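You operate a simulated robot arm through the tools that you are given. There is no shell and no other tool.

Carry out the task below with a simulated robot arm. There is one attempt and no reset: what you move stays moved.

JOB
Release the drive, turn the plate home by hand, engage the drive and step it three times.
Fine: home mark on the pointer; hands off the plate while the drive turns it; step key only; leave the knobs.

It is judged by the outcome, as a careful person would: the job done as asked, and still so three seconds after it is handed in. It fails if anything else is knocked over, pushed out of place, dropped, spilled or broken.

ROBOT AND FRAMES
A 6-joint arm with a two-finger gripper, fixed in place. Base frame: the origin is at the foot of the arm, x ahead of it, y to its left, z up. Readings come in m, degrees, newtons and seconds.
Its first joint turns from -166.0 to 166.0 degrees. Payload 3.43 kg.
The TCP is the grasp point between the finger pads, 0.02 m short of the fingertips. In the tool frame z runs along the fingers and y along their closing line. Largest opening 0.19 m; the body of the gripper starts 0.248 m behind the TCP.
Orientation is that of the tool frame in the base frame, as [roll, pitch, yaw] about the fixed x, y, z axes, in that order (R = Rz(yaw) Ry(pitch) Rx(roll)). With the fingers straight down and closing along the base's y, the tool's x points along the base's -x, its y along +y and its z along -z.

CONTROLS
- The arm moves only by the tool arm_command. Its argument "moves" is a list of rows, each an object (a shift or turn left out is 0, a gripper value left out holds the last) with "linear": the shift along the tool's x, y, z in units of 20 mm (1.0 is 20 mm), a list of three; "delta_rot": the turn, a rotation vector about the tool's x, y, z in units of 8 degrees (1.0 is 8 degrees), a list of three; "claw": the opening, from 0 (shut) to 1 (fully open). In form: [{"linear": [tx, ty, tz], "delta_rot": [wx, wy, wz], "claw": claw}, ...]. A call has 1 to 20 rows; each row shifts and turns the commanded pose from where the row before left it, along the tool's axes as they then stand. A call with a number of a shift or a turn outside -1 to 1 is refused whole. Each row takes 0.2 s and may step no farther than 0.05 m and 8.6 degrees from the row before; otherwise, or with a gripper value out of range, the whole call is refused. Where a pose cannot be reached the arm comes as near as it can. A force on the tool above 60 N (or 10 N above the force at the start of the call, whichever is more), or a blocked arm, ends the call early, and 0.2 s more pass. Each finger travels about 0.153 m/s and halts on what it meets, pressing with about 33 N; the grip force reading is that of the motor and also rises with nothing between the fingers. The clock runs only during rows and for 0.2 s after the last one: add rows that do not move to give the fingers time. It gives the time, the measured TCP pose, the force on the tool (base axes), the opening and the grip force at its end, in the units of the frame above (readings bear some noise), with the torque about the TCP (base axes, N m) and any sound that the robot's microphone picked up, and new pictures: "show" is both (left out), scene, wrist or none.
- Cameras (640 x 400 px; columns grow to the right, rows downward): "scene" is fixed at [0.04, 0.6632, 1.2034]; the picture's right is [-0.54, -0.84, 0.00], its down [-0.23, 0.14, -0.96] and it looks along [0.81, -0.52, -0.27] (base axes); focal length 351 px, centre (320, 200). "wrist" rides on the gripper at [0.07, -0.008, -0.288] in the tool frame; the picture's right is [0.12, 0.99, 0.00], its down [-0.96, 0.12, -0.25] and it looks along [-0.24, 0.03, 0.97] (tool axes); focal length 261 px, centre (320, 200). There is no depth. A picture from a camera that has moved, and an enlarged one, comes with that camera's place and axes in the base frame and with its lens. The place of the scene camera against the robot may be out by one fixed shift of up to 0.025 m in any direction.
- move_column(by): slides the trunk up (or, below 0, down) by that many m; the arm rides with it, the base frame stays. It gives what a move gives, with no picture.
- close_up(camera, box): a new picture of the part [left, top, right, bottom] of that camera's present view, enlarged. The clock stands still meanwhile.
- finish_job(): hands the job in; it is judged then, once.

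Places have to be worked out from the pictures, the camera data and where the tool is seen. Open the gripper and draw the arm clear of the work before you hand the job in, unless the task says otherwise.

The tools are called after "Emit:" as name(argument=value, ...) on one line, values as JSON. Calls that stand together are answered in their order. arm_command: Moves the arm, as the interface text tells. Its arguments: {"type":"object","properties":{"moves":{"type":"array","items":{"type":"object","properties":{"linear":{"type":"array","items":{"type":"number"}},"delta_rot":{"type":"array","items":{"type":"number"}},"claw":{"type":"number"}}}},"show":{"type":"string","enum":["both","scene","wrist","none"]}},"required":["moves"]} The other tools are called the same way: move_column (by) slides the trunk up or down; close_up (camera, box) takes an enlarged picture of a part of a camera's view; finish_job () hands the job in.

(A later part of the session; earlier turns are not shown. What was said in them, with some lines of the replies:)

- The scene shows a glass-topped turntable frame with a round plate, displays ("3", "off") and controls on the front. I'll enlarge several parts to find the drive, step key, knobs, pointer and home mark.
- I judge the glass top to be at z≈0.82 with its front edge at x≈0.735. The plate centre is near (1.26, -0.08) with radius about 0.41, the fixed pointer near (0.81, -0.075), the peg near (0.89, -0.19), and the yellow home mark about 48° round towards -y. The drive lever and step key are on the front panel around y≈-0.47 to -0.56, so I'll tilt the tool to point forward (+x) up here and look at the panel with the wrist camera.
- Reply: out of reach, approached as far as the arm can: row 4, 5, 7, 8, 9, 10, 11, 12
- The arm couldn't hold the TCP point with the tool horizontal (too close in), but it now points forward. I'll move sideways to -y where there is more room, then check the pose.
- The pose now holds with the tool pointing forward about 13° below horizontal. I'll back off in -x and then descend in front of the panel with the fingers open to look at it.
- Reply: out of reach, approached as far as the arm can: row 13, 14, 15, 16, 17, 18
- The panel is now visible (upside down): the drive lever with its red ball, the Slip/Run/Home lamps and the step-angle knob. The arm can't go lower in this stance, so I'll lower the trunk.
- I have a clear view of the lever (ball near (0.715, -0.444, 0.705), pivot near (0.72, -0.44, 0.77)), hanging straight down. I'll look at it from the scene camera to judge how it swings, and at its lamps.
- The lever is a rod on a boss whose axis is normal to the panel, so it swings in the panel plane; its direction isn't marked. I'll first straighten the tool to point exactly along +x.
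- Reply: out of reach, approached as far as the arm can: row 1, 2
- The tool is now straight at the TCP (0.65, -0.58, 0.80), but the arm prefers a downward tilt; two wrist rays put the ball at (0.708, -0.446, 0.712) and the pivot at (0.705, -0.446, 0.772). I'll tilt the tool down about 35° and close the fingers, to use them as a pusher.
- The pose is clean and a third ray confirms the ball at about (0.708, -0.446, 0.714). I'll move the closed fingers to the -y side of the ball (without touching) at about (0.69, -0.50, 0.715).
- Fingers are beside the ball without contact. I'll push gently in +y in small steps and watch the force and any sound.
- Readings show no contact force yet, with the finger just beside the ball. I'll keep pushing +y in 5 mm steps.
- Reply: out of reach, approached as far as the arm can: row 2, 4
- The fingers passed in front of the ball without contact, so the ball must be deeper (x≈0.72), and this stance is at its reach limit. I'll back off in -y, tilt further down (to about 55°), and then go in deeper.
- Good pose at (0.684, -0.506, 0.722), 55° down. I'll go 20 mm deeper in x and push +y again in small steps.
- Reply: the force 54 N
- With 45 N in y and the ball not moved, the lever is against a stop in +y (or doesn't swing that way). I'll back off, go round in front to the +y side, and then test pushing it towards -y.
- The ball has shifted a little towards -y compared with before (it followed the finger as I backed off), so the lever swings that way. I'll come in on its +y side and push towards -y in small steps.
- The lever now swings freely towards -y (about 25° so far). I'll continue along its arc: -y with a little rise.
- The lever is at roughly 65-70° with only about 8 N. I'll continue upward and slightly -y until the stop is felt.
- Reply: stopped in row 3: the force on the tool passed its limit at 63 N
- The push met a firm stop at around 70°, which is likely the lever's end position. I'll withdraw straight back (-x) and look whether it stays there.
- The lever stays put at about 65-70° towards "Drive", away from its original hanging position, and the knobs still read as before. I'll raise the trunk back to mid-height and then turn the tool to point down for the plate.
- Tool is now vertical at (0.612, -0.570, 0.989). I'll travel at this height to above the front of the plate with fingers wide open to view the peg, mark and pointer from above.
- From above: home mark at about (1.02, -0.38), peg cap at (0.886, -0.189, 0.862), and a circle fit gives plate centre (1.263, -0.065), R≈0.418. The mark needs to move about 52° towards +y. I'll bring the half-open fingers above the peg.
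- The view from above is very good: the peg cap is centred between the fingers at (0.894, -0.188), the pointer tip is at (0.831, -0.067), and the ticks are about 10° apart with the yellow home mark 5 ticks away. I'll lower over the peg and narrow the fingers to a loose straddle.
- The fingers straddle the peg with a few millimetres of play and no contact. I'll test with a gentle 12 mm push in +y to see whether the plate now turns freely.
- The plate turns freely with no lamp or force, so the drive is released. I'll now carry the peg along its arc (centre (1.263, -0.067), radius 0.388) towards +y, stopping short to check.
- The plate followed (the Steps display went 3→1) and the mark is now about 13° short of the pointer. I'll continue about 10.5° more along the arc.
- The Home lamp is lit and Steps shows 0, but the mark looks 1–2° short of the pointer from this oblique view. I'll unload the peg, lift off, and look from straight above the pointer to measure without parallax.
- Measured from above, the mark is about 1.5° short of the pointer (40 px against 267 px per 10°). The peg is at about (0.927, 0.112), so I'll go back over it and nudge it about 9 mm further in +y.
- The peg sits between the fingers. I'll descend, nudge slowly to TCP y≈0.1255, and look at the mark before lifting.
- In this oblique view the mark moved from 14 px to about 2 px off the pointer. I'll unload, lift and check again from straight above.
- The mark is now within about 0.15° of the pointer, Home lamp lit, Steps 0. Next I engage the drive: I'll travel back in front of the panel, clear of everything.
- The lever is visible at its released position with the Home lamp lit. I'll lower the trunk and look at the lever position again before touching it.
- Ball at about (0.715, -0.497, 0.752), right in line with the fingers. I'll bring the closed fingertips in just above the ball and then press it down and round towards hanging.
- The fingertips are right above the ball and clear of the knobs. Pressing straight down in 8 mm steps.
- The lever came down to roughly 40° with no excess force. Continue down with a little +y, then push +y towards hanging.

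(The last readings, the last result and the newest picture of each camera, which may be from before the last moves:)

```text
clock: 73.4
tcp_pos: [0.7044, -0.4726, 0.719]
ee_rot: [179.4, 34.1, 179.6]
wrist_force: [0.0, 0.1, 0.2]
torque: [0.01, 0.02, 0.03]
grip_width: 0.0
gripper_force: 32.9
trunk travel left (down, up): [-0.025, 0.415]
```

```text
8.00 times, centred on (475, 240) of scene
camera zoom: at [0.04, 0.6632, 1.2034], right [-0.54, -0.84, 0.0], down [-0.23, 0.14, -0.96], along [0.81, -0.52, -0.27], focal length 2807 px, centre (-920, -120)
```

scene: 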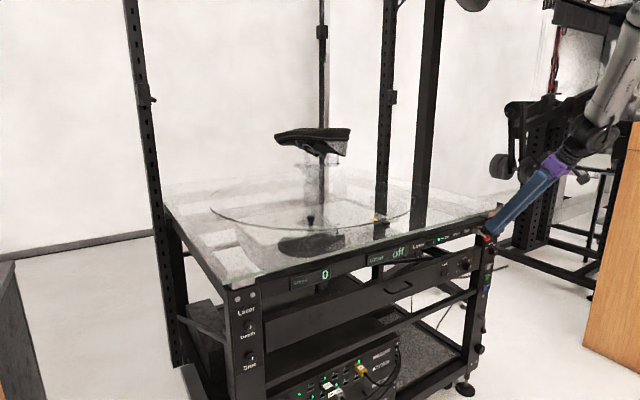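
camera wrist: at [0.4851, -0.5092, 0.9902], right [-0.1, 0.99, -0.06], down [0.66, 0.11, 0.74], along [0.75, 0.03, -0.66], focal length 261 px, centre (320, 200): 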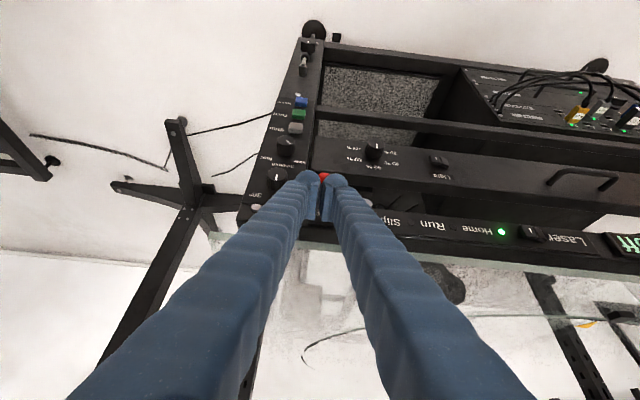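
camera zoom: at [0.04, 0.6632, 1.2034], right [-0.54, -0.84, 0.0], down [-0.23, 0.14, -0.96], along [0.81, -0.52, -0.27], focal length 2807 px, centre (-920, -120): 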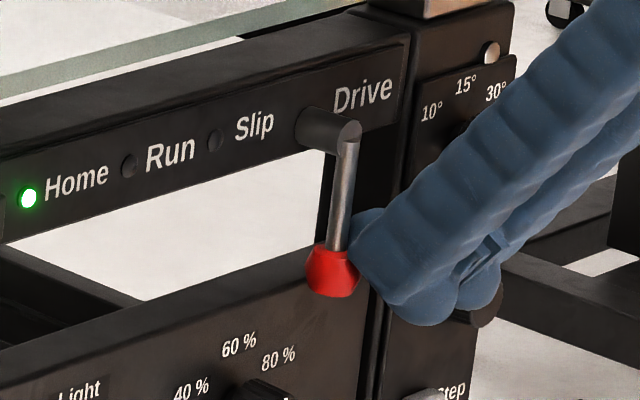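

The lever looks back at its original hanging position with no force. I'll press slightly further to confirm it is against its stop.

Emit:
arm_command(moves=[{"linear": [0, 0.15, 0]}, {"linear": [0, 0.15, 0]}, {"linear": [0, 0, 0]}], show="none")

Emit:
close_up(camera="scene", box=[440, 215, 510, 265])

```text
clock: 74.2
tcp_pos: [0.7027, -0.4711, 0.7182]
ee_rot: [179.4, 34.2, 179.6]
wrist_force: [-5.0, -23.3, 2.8]
torque: [0.01, -0.01, -0.36]
grip_width: 0.0
gripper_force: 33.2
trunk travel left (down, up): [-0.025, 0.415]
```

```text
8.00 times, centred on (475, 240) of scene
camera zoom: at [0.04, 0.6632, 1.2034], right [-0.54, -0.84, 0.0], down [-0.23, 0.14, -0.96], along [0.81, -0.52, -0.27], focal length 2807 px, centre (-920, -120)
```

zoom: 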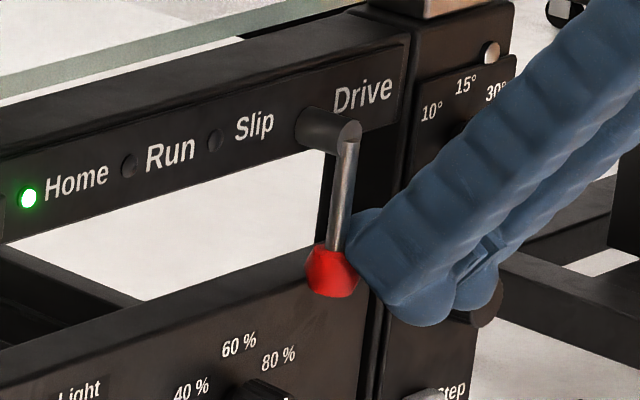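

The lever sits firmly against its stop (23 N) at its original position, so the drive should be engaged. I'll back off gently, withdraw in -x and check that it stays.

Emit:
arm_command(moves=[{"linear": [0, -0.1, 0]}, {"linear": [0, -0.2, 0]}, {"linear": [0, -0.4, 0]}, {"linear": [0.829, 0, -0.559]}, {"linear": [0.829, 0, -0.559]}, {"linear": [0.829, 0, -0.559]}, {"linear": [0.829, 0, -0.559]}, {"linear": [0.829, -0.8, -0.559]}, {"linear": [0, -1, 0]}, {"linear": [0, -1, 0]}, {"linear": [0, -1, 0]}, {"linear": [0, 0, 0]}])

Emit:
close_up(camera="scene", box=[420, 210, 520, 280])

Emit:
close_up(camera="wrist", box=[260, 80, 460, 280])

Emit:
close_up(camera="scene", box=[270, 180, 430, 300])

```text
clock: 76.8
tcp_pos: [0.6047, -0.5558, 0.7172]
ee_rot: [179.4, 34.1, 179.6]
wrist_force: [0.4, 0.8, -0.2]
torque: [0.01, 0.01, 0.0]
grip_width: 0.0
gripper_force: 32.9
trunk travel left (down, up): [-0.025, 0.415]
camera wrist: at [0.3849, -0.5668, 0.9175], right [-0.1, 0.99, -0.06], down [0.66, 0.11, 0.74], along [0.75, 0.04, -0.66], focal length 261 px, centre (320, 200)
```

scene: 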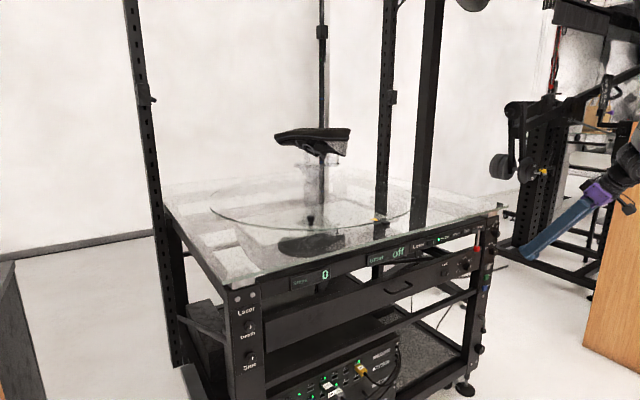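
wrist: 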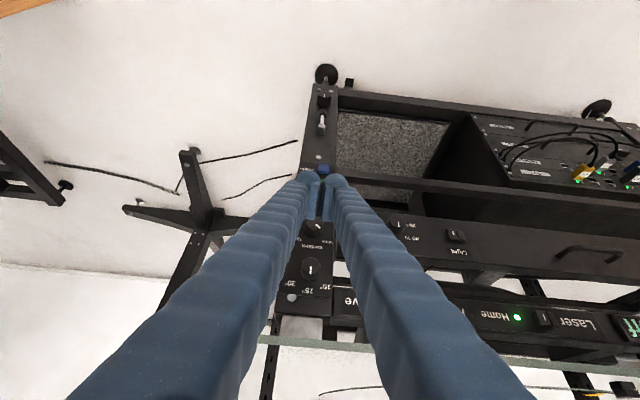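

```text
5.71 times, centred on (470, 245) of scene
camera zoom: at [0.04, 0.6632, 1.2034], right [-0.54, -0.84, 0.0], down [-0.23, 0.14, -0.96], along [0.81, -0.52, -0.27], focal length 2005 px, centre (-537, -57)
```

zoom: 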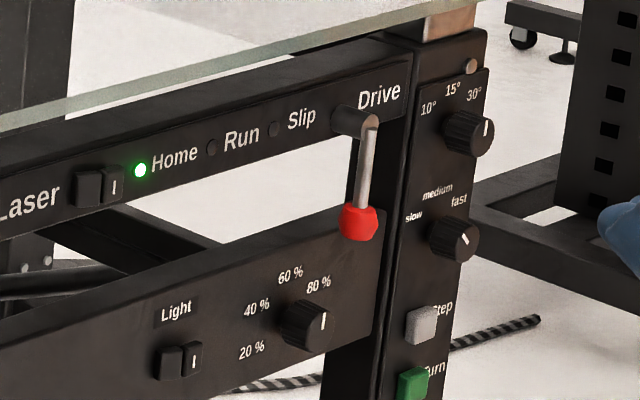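

```text
2.00 times, centred on (360, 180) of wrist
camera zoom: at [0.3849, -0.5668, 0.9175], right [-0.1, 0.99, -0.06], down [0.66, 0.11, 0.74], along [0.75, 0.04, -0.66], focal length 521 px, centre (240, 240)
```

zoom: 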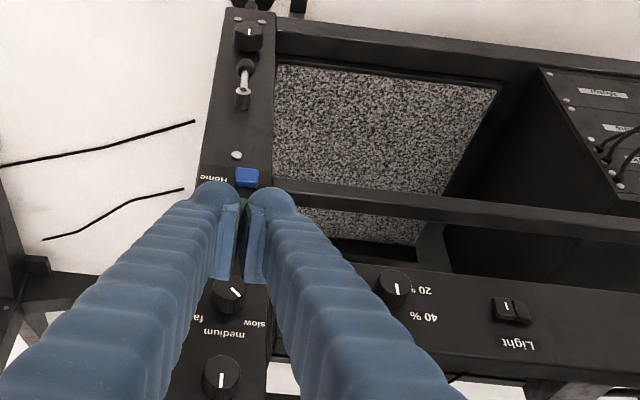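

```text
3.33 times, centred on (350, 240) of scene
camera zoom: at [0.04, 0.6632, 1.2034], right [-0.54, -0.84, 0.0], down [-0.23, 0.14, -0.96], along [0.81, -0.52, -0.27], focal length 1170 px, centre (220, 67)
```

zoom: 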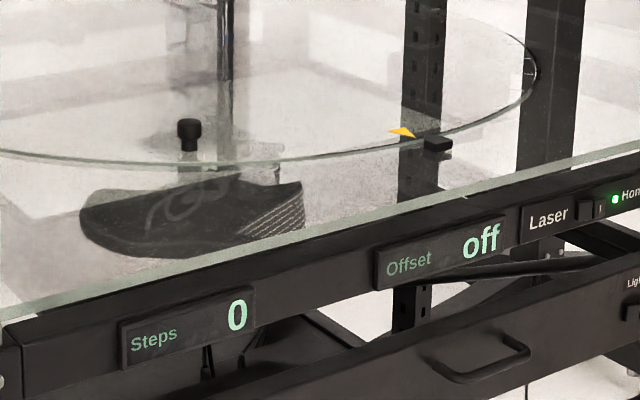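

The lever has stayed at its original engaged position, Home lamp lit, Steps 0, nothing else moved. For the step key, at about (0.74, -0.551, 0.606), I'll use a shallower 35° tilt so the fingers clear the speed knob above and the Turn key below.

Emit:
arm_command(moves=[{"linear": [-0.829, 0, 0.559]}, {"linear": [-0.829, 0, 0.559]}, {"delta_rot": [0, -0.833, 0]}, {"delta_rot": [0, -0.833, 0]}, {"delta_rot": [0, -0.833, 0]}, {"linear": [0, 0, 0]}])

```text
clock: 78.2
tcp_pos: [0.6443, -0.5567, 0.717]
ee_rot: [179.2, 54.1, 179.3]
wrist_force: [0.6, -0.3, -0.4]
torque: [0.05, -0.07, 0.05]
grip_width: 0.0
gripper_force: 32.8
trunk travel left (down, up): [-0.025, 0.415]
camera wrist: at [0.3693, -0.5664, 0.8302], right [-0.07, 0.99, -0.09], down [0.36, 0.11, 0.93], along [0.93, 0.03, -0.37], focal length 261 px, centre (320, 200)
```

scene: 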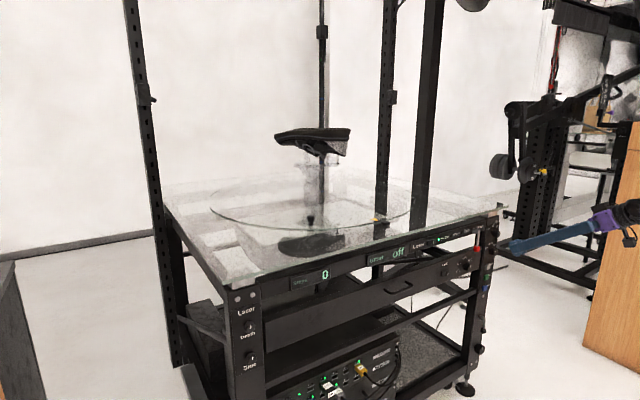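
wrist: 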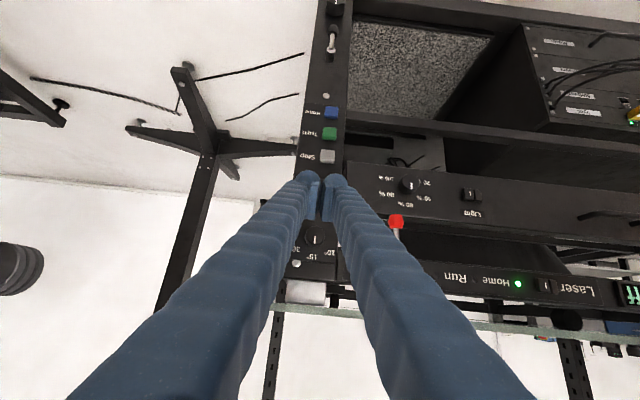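

Pose reached at 35° tilt; a new ray puts the step key at (0.74, -0.550, 0.604). I'll descend in front of it, staying well back in x.

Emit:
arm_command(moves=[{"linear": [0.79, 0.045, 0.571]}, {"linear": [0.79, 0.045, 0.571]}, {"linear": [0.79, 0.045, 0.571]}, {"linear": [0.79, 0.045, 0.571]}, {"linear": [0.79, 0.045, 0.571]}, {"linear": [0.79, 0.045, 0.571]}, {"linear": [0, 0, 0]}])

Emit:
close_up(camera="scene", box=[440, 235, 520, 305])

```text
clock: 79.8
tcp_pos: [0.6438, -0.5492, 0.6012]
ee_rot: [179.1, 54.0, 179.3]
wrist_force: [0.1, 0.6, -0.5]
torque: [-0.03, 0.02, 0.02]
grip_width: 0.0
gripper_force: 33.2
trunk travel left (down, up): [-0.025, 0.415]
camera wrist: at [0.3698, -0.5599, 0.7136], right [-0.07, 0.99, -0.09], down [0.36, 0.11, 0.93], along [0.93, 0.03, -0.37], focal length 261 px, centre (320, 200)
```

scene: 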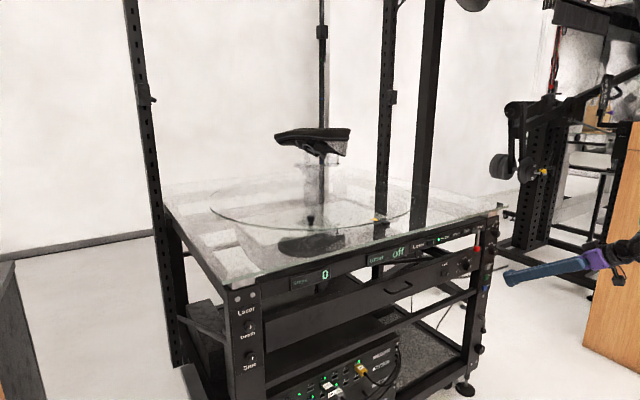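
wrist: 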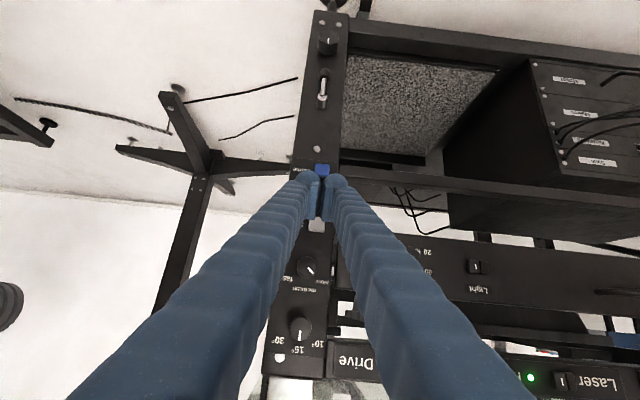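

```text
5.71 times, centred on (480, 270) of scene
camera zoom: at [0.04, 0.6632, 1.2034], right [-0.54, -0.84, 0.0], down [-0.23, 0.14, -0.96], along [0.81, -0.52, -0.27], focal length 2005 px, centre (-594, -200)
```

zoom: 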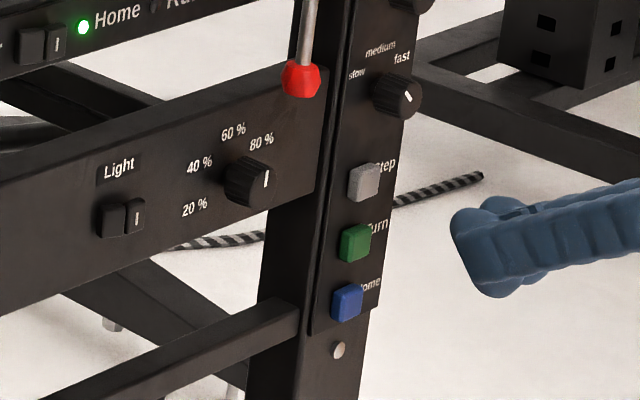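

The fingertips line up with the step key (projection within a few mm). I'll approach to about 8 mm from it and check before pressing.

Emit:
arm_command(moves=[{"linear": [-0.39, 0, 0.582]}, {"linear": [-0.39, 0, 0.582]}, {"linear": [-0.41, 0, 0.567]}, {"linear": [-0.41, 0, 0.567]}, {"linear": [0, 0, 0]}], show="none")

Emit:
close_up(camera="scene", box=[450, 245, 510, 295])

Emit:
close_up(camera="wrist", box=[250, 120, 390, 280])

```text
clock: 81.0
tcp_pos: [0.7007, -0.5512, 0.5989]
ee_rot: [179.2, 54.0, 179.3]
wrist_force: [-0.2, 0.8, 0.1]
torque: [-0.01, -0.01, -0.01]
grip_width: 0.0
gripper_force: 32.8
trunk travel left (down, up): [-0.025, 0.415]
```

```text
8.00 times, centred on (480, 270) of scene
camera zoom: at [0.04, 0.6632, 1.2034], right [-0.54, -0.84, 0.0], down [-0.23, 0.14, -0.96], along [0.81, -0.52, -0.27], focal length 2807 px, centre (-960, -360)
```

zoom: 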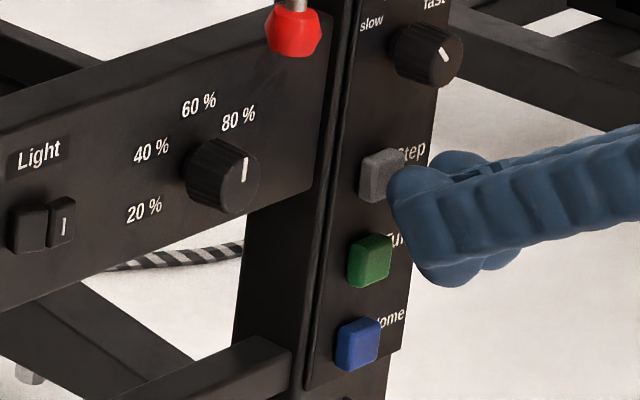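

```text
2.50 times, centred on (320, 200) of wrist
camera zoom: at [0.426, -0.5599, 0.7126], right [-0.07, 0.99, -0.09], down [0.36, 0.11, 0.93], along [0.93, 0.03, -0.37], focal length 652 px, centre (320, 200)
```

zoom: 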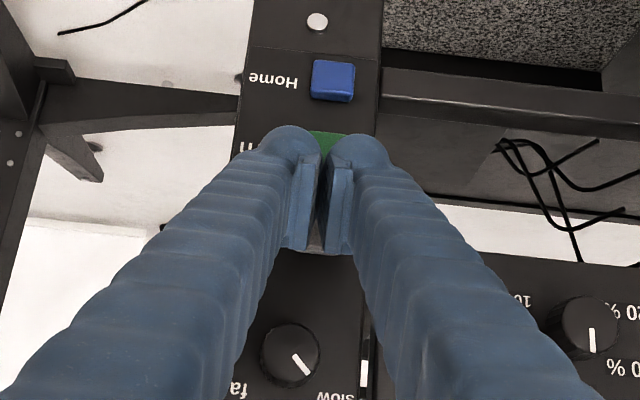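

The tip is about 8 mm from the key, slightly low on it. I'll raise 4 mm, press in small steps with about 12 mm of travel, and pull back.

Emit:
arm_command(moves=[{"linear": [-0.162, 0.02, -0.117]}, {"linear": [-0.088, 0, 0.122]}, {"linear": [-0.088, 0, 0.122]}, {"linear": [-0.088, 0, 0.122]}, {"linear": [-0.088, 0, 0.122]}], show="none")

Emit:
close_up(camera="scene", box=[450, 245, 510, 295])

Emit:
close_up(camera="scene", box=[270, 180, 470, 300])

```text
clock: 82.2
tcp_pos: [0.7105, -0.5512, 0.6046]
ee_rot: [179.1, 54.1, 179.3]
wrist_force: [-0.6, 0.0, 0.0]
torque: [0.02, -0.01, 0.0]
grip_width: 0.0001
gripper_force: 33.5
trunk travel left (down, up): [-0.025, 0.415]
```

```text
8.00 times, centred on (480, 270) of scene
camera zoom: at [0.04, 0.6632, 1.2034], right [-0.54, -0.84, 0.0], down [-0.23, 0.14, -0.96], along [0.81, -0.52, -0.27], focal length 2807 px, centre (-960, -360)
```

zoom: 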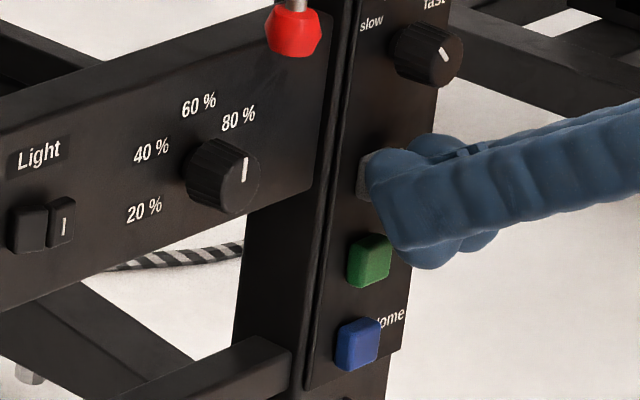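

```text
3.20 times, centred on (370, 240) of scene
camera zoom: at [0.04, 0.6632, 1.2034], right [-0.54, -0.84, 0.0], down [-0.23, 0.14, -0.96], along [0.81, -0.52, -0.27], focal length 1123 px, centre (160, 72)
```

zoom: 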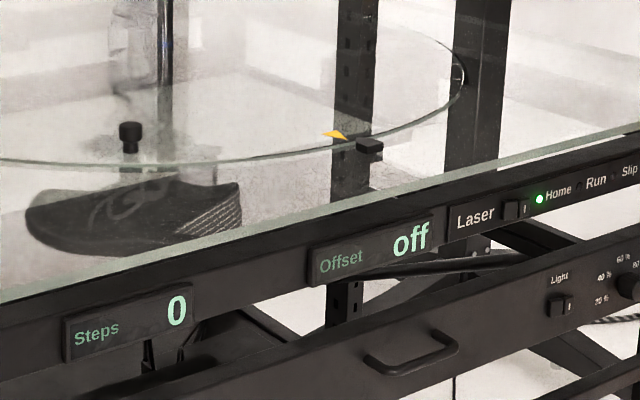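

No contact yet. I'll keep advancing in 2.5 mm steps and watch the force.

Emit:
arm_command(moves=[{"linear": [-0.073, 0, 0.101]}, {"linear": [-0.073, 0, 0.101]}], show="none")

Emit:
close_up(camera="scene", box=[270, 180, 470, 300])

```text
clock: 82.8
tcp_pos: [0.7145, -0.5496, 0.6038]
ee_rot: [179.2, 54.0, 179.3]
wrist_force: [-7.9, -1.2, 1.1]
torque: [0.03, -0.05, 0.03]
grip_width: 0.006
gripper_force: 34.4
trunk travel left (down, up): [-0.025, 0.415]
heard: click
```

```text
3.20 times, centred on (370, 240) of scene
camera zoom: at [0.04, 0.6632, 1.2034], right [-0.54, -0.84, 0.0], down [-0.23, 0.14, -0.96], along [0.81, -0.52, -0.27], focal length 1123 px, centre (160, 72)
```

zoom: 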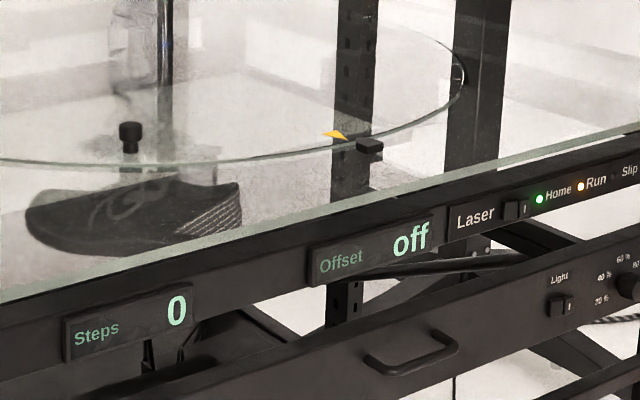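

A click was heard and the Run lamp came on. I'll pull back about 12 mm and wait for the step to finish.

Emit:
arm_command(moves=[{"linear": [0.176, 0, -0.243]}, {"linear": [0.176, 0, -0.243]}, {"linear": [0, 0, 0]}, {"linear": [0, 0, 0]}, {"linear": [0, 0, 0]}, {"linear": [0, 0, 0]}, {"linear": [0, 0, 0]}, {"linear": [0, 0, 0]}, {"linear": [0, 0, 0]}, {"linear": [0, 0, 0]}], show="none")

Emit:
close_up(camera="scene", box=[270, 180, 470, 300])

Emit:
close_up(camera="scene", box=[450, 215, 520, 295])

```text
clock: 85.0
tcp_pos: [0.7044, -0.5497, 0.6041]
ee_rot: [179.2, 54.1, 179.3]
wrist_force: [1.0, 0.3, -0.3]
torque: [0.03, -0.01, -0.04]
grip_width: 0.0
gripper_force: 34.5
trunk travel left (down, up): [-0.025, 0.415]
```

```text
3.20 times, centred on (370, 240) of scene
camera zoom: at [0.04, 0.6632, 1.2034], right [-0.54, -0.84, 0.0], down [-0.23, 0.14, -0.96], along [0.81, -0.52, -0.27], focal length 1123 px, centre (160, 72)
```

zoom: 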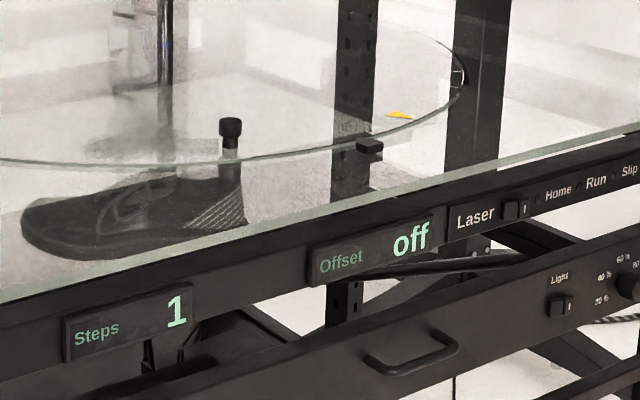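

```text
5.00 times, centred on (485, 255) of scene
camera zoom: at [0.04, 0.6632, 1.2034], right [-0.54, -0.84, 0.0], down [-0.23, 0.14, -0.96], along [0.81, -0.52, -0.27], focal length 1754 px, centre (-505, -75)
```

zoom: 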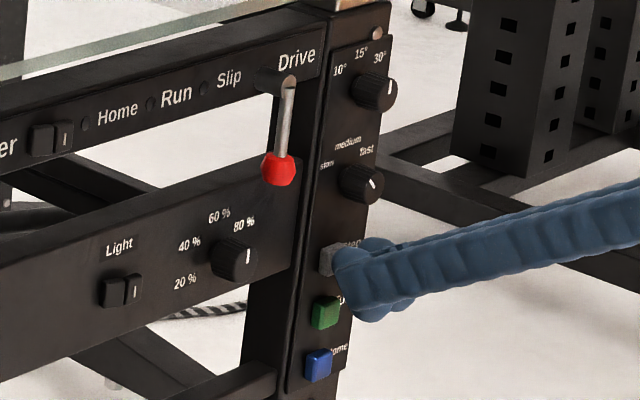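

Step one registered: Steps 1, plate turned 15°, Run lamp off. Second press with the same travel, then pull back and wait.

Emit:
arm_command(moves=[{"linear": [-0.082, 0, 0.1134]}, {"linear": [-0.082, 0, 0.1134]}, {"linear": [-0.082, 0, 0.1134]}, {"linear": [-0.082, 0, 0.1134]}], show="none")

```text
clock: 86.0
tcp_pos: [0.7137, -0.5495, 0.6037]
ee_rot: [179.3, 54.1, 179.3]
wrist_force: [-2.7, -0.4, 0.9]
torque: [0.0, -0.06, -0.02]
grip_width: 0.0058
gripper_force: 33.6
trunk travel left (down, up): [-0.025, 0.415]
heard: click
```

Click heard. Pull back and wait for the step to complete.

Emit:
arm_command(moves=[{"linear": [0.164, 0, -0.2268]}, {"linear": [0.164, 0, -0.2268]}, {"linear": [0, 0, 0]}, {"linear": [0, 0, 0]}, {"linear": [0, 0, 0]}, {"linear": [0, 0, 0]}, {"linear": [0, 0, 0]}, {"linear": [0, 0, 0]}, {"linear": [0, 0, 0]}, {"linear": [0, 0, 0]}], show="none")

Emit:
close_up(camera="scene", box=[270, 180, 470, 300])

```text
clock: 88.2
tcp_pos: [0.7042, -0.5499, 0.6034]
ee_rot: [179.2, 54.1, 179.2]
wrist_force: [-0.5, 0.1, 0.3]
torque: [-0.02, -0.02, -0.02]
grip_width: 0.0
gripper_force: 34.1
trunk travel left (down, up): [-0.025, 0.415]
```

```text
3.20 times, centred on (370, 240) of scene
camera zoom: at [0.04, 0.6632, 1.2034], right [-0.54, -0.84, 0.0], down [-0.23, 0.14, -0.96], along [0.81, -0.52, -0.27], focal length 1123 px, centre (160, 72)
```

zoom: 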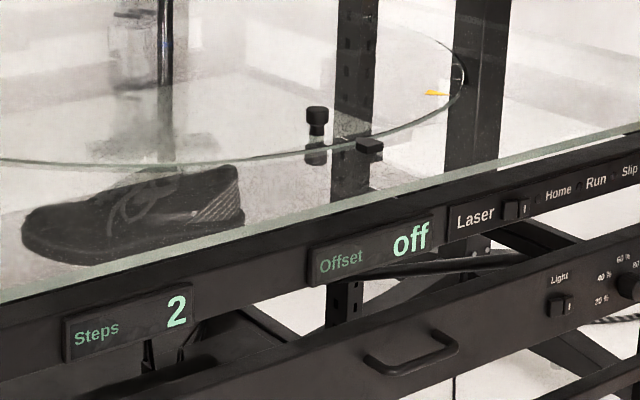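

Steps shows 2 and the plate has stopped. Third and last press with the same travel.

Emit:
arm_command(moves=[{"linear": [-0.082, 0, 0.1134]}, {"linear": [-0.082, 0, 0.1134]}, {"linear": [-0.082, 0, 0.1134]}, {"linear": [-0.082, 0, 0.1134]}], show="none")

```text
clock: 89.2
tcp_pos: [0.714, -0.5495, 0.6047]
ee_rot: [179.2, 54.0, 179.2]
wrist_force: [-3.0, -0.4, 2.4]
torque: [0.02, -0.02, 0.01]
grip_width: 0.006
gripper_force: 34.4
trunk travel left (down, up): [-0.025, 0.415]
heard: click
```

Third click heard. I'll pull straight back, well clear of the panel, and wait for the step to complete.

Emit:
arm_command(moves=[{"linear": [0.164, 0, -0.2268]}, {"linear": [0.293, 0, -0.405]}, {"linear": [0.586, 0, -0.81]}, {"linear": [0.586, 0, -0.81]}, {"linear": [0.586, 0, -0.81]}, {"linear": [0, 0, 0]}, {"linear": [0, 0, 0]}, {"linear": [0, 0, 0]}, {"linear": [0, 0, 0]}, {"linear": [0, 0, 0]}], show="scene")

Emit:
close_up(camera="scene", box=[270, 180, 470, 300])

Emit:
close_up(camera="scene", box=[430, 215, 520, 305])

```text
clock: 91.4
tcp_pos: [0.6402, -0.5502, 0.604]
ee_rot: [179.2, 54.0, 179.3]
wrist_force: [-0.5, -0.5, -0.2]
torque: [-0.01, 0.01, 0.03]
grip_width: 0.0
gripper_force: 34.0
trunk travel left (down, up): [-0.025, 0.415]
```

scene: 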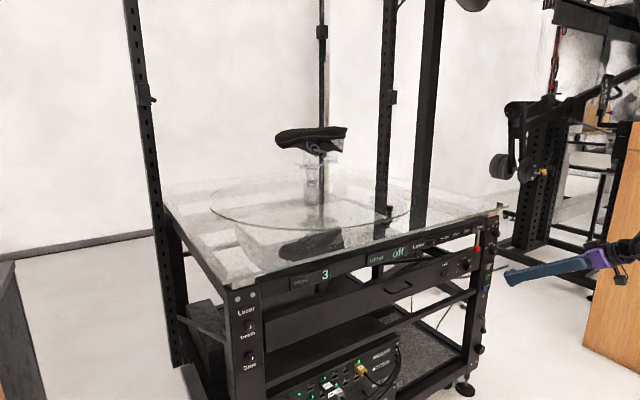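

```text
3.20 times, centred on (370, 240) of scene
camera zoom: at [0.04, 0.6632, 1.2034], right [-0.54, -0.84, 0.0], down [-0.23, 0.14, -0.96], along [0.81, -0.52, -0.27], focal length 1123 px, centre (160, 72)
```

zoom: 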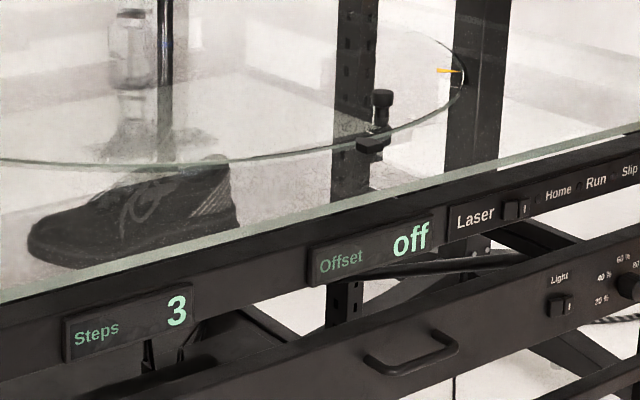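

```text
4.44 times, centred on (475, 260) of scene
camera zoom: at [0.04, 0.6632, 1.2034], right [-0.54, -0.84, 0.0], down [-0.23, 0.14, -0.96], along [0.81, -0.52, -0.27], focal length 1559 px, centre (-369, -67)
```

zoom: 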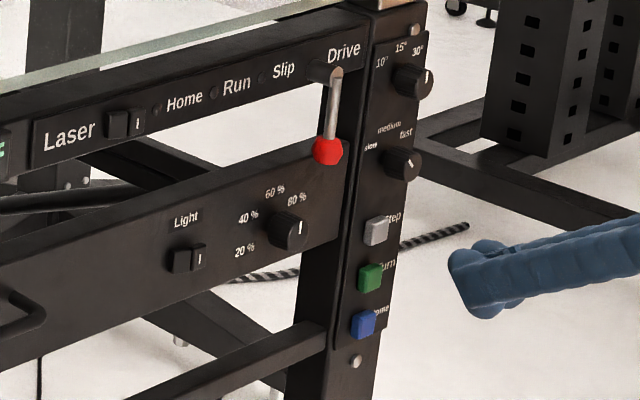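

Steps shows 3, Run lamp off, lever still hanging (engaged), knobs unchanged. I'll draw back further, open the gripper and then hand in.

Emit:
arm_command(moves=[{"linear": [0.3, -0.2, -0.81]}, {"linear": [-0.1, -0.5, -0.8], "claw": 1}, {"linear": [-0.5, -0.5, -0.3]}, {"linear": [-0.5, -0.5, -0.3]}, {"linear": [0, 0, 0]}, {"linear": [0, 0, 0]}])

Emit:
close_up(camera="scene", box=[270, 180, 520, 300])

```text
clock: 92.8
tcp_pos: [0.6142, -0.5844, 0.6419]
ee_rot: [179.2, 54.1, 179.3]
wrist_force: [-0.7, -0.2, 0.4]
torque: [0.03, 0.02, -0.01]
grip_width: 0.1899
gripper_force: 0.0
trunk travel left (down, up): [-0.025, 0.415]
camera wrist: at [0.34, -0.5934, 0.7547], right [-0.07, 0.99, -0.09], down [0.36, 0.11, 0.93], along [0.93, 0.03, -0.37], focal length 261 px, centre (320, 200)
```

scene: 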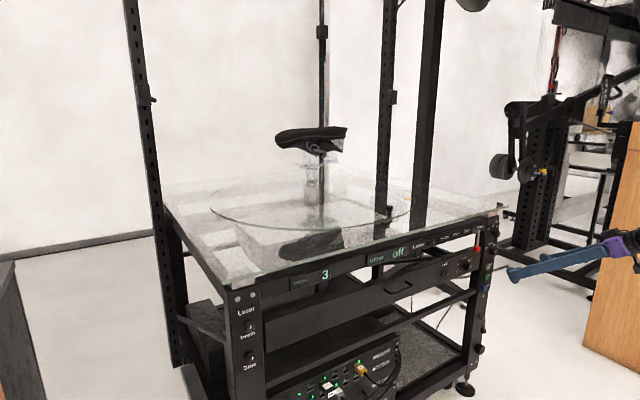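
wrist: 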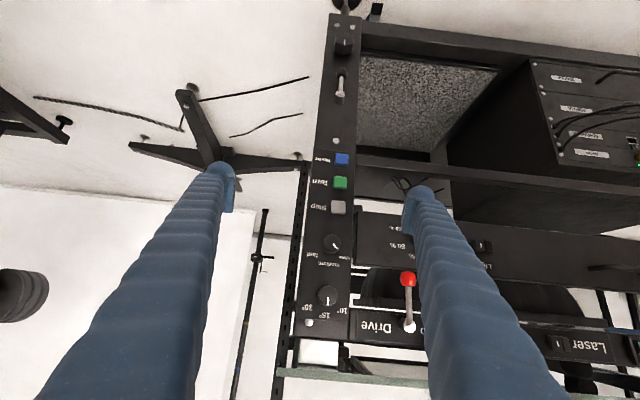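

```text
2.56 times, centred on (395, 240) of scene
camera zoom: at [0.04, 0.6632, 1.2034], right [-0.54, -0.84, 0.0], down [-0.23, 0.14, -0.96], along [0.81, -0.52, -0.27], focal length 898 px, centre (128, 98)
```

zoom: 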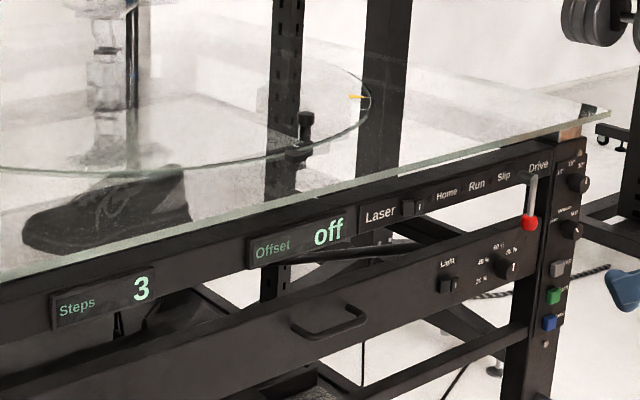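

The gripper is open and clear of the table. Steps shows 3, the plate is at rest, the drive lever is hanging at its engaged stop and the knobs are untouched, so I'm handing the job in.

Emit:
finish_job()

```text
The job is handed in.
```

The job is done and handed in: I released the drive, turned the plate home by hand, engaged the drive again and stepped it three times.

- **Home:** the yellow home mark sat within about 0.15° of the pointer, measured from above. The Home lamp was lit and Steps read 0 before I engaged the drive.
- **Drive lever:** it swung about 65–70° towards the "Drive" label to release. I pushed it back to its original hanging position, and it is firmly against its stop there.
- **Steps:** three presses of the Step key, each with an audible click. I waited for the plate to stop before each press, and Steps now reads 3.
- **Limits kept:** the gripper stayed off the plate while the drive turned it. I pressed only the Step key and turned no knobs.

While finding out which way the lever moved, I pushed it the wrong way against its stop with about 45 N. The release push also met its end stop at about 63 N and cut off automatically. I saw no damage, and the lever worked normally afterwards.

The gripper is open and clear of the table.
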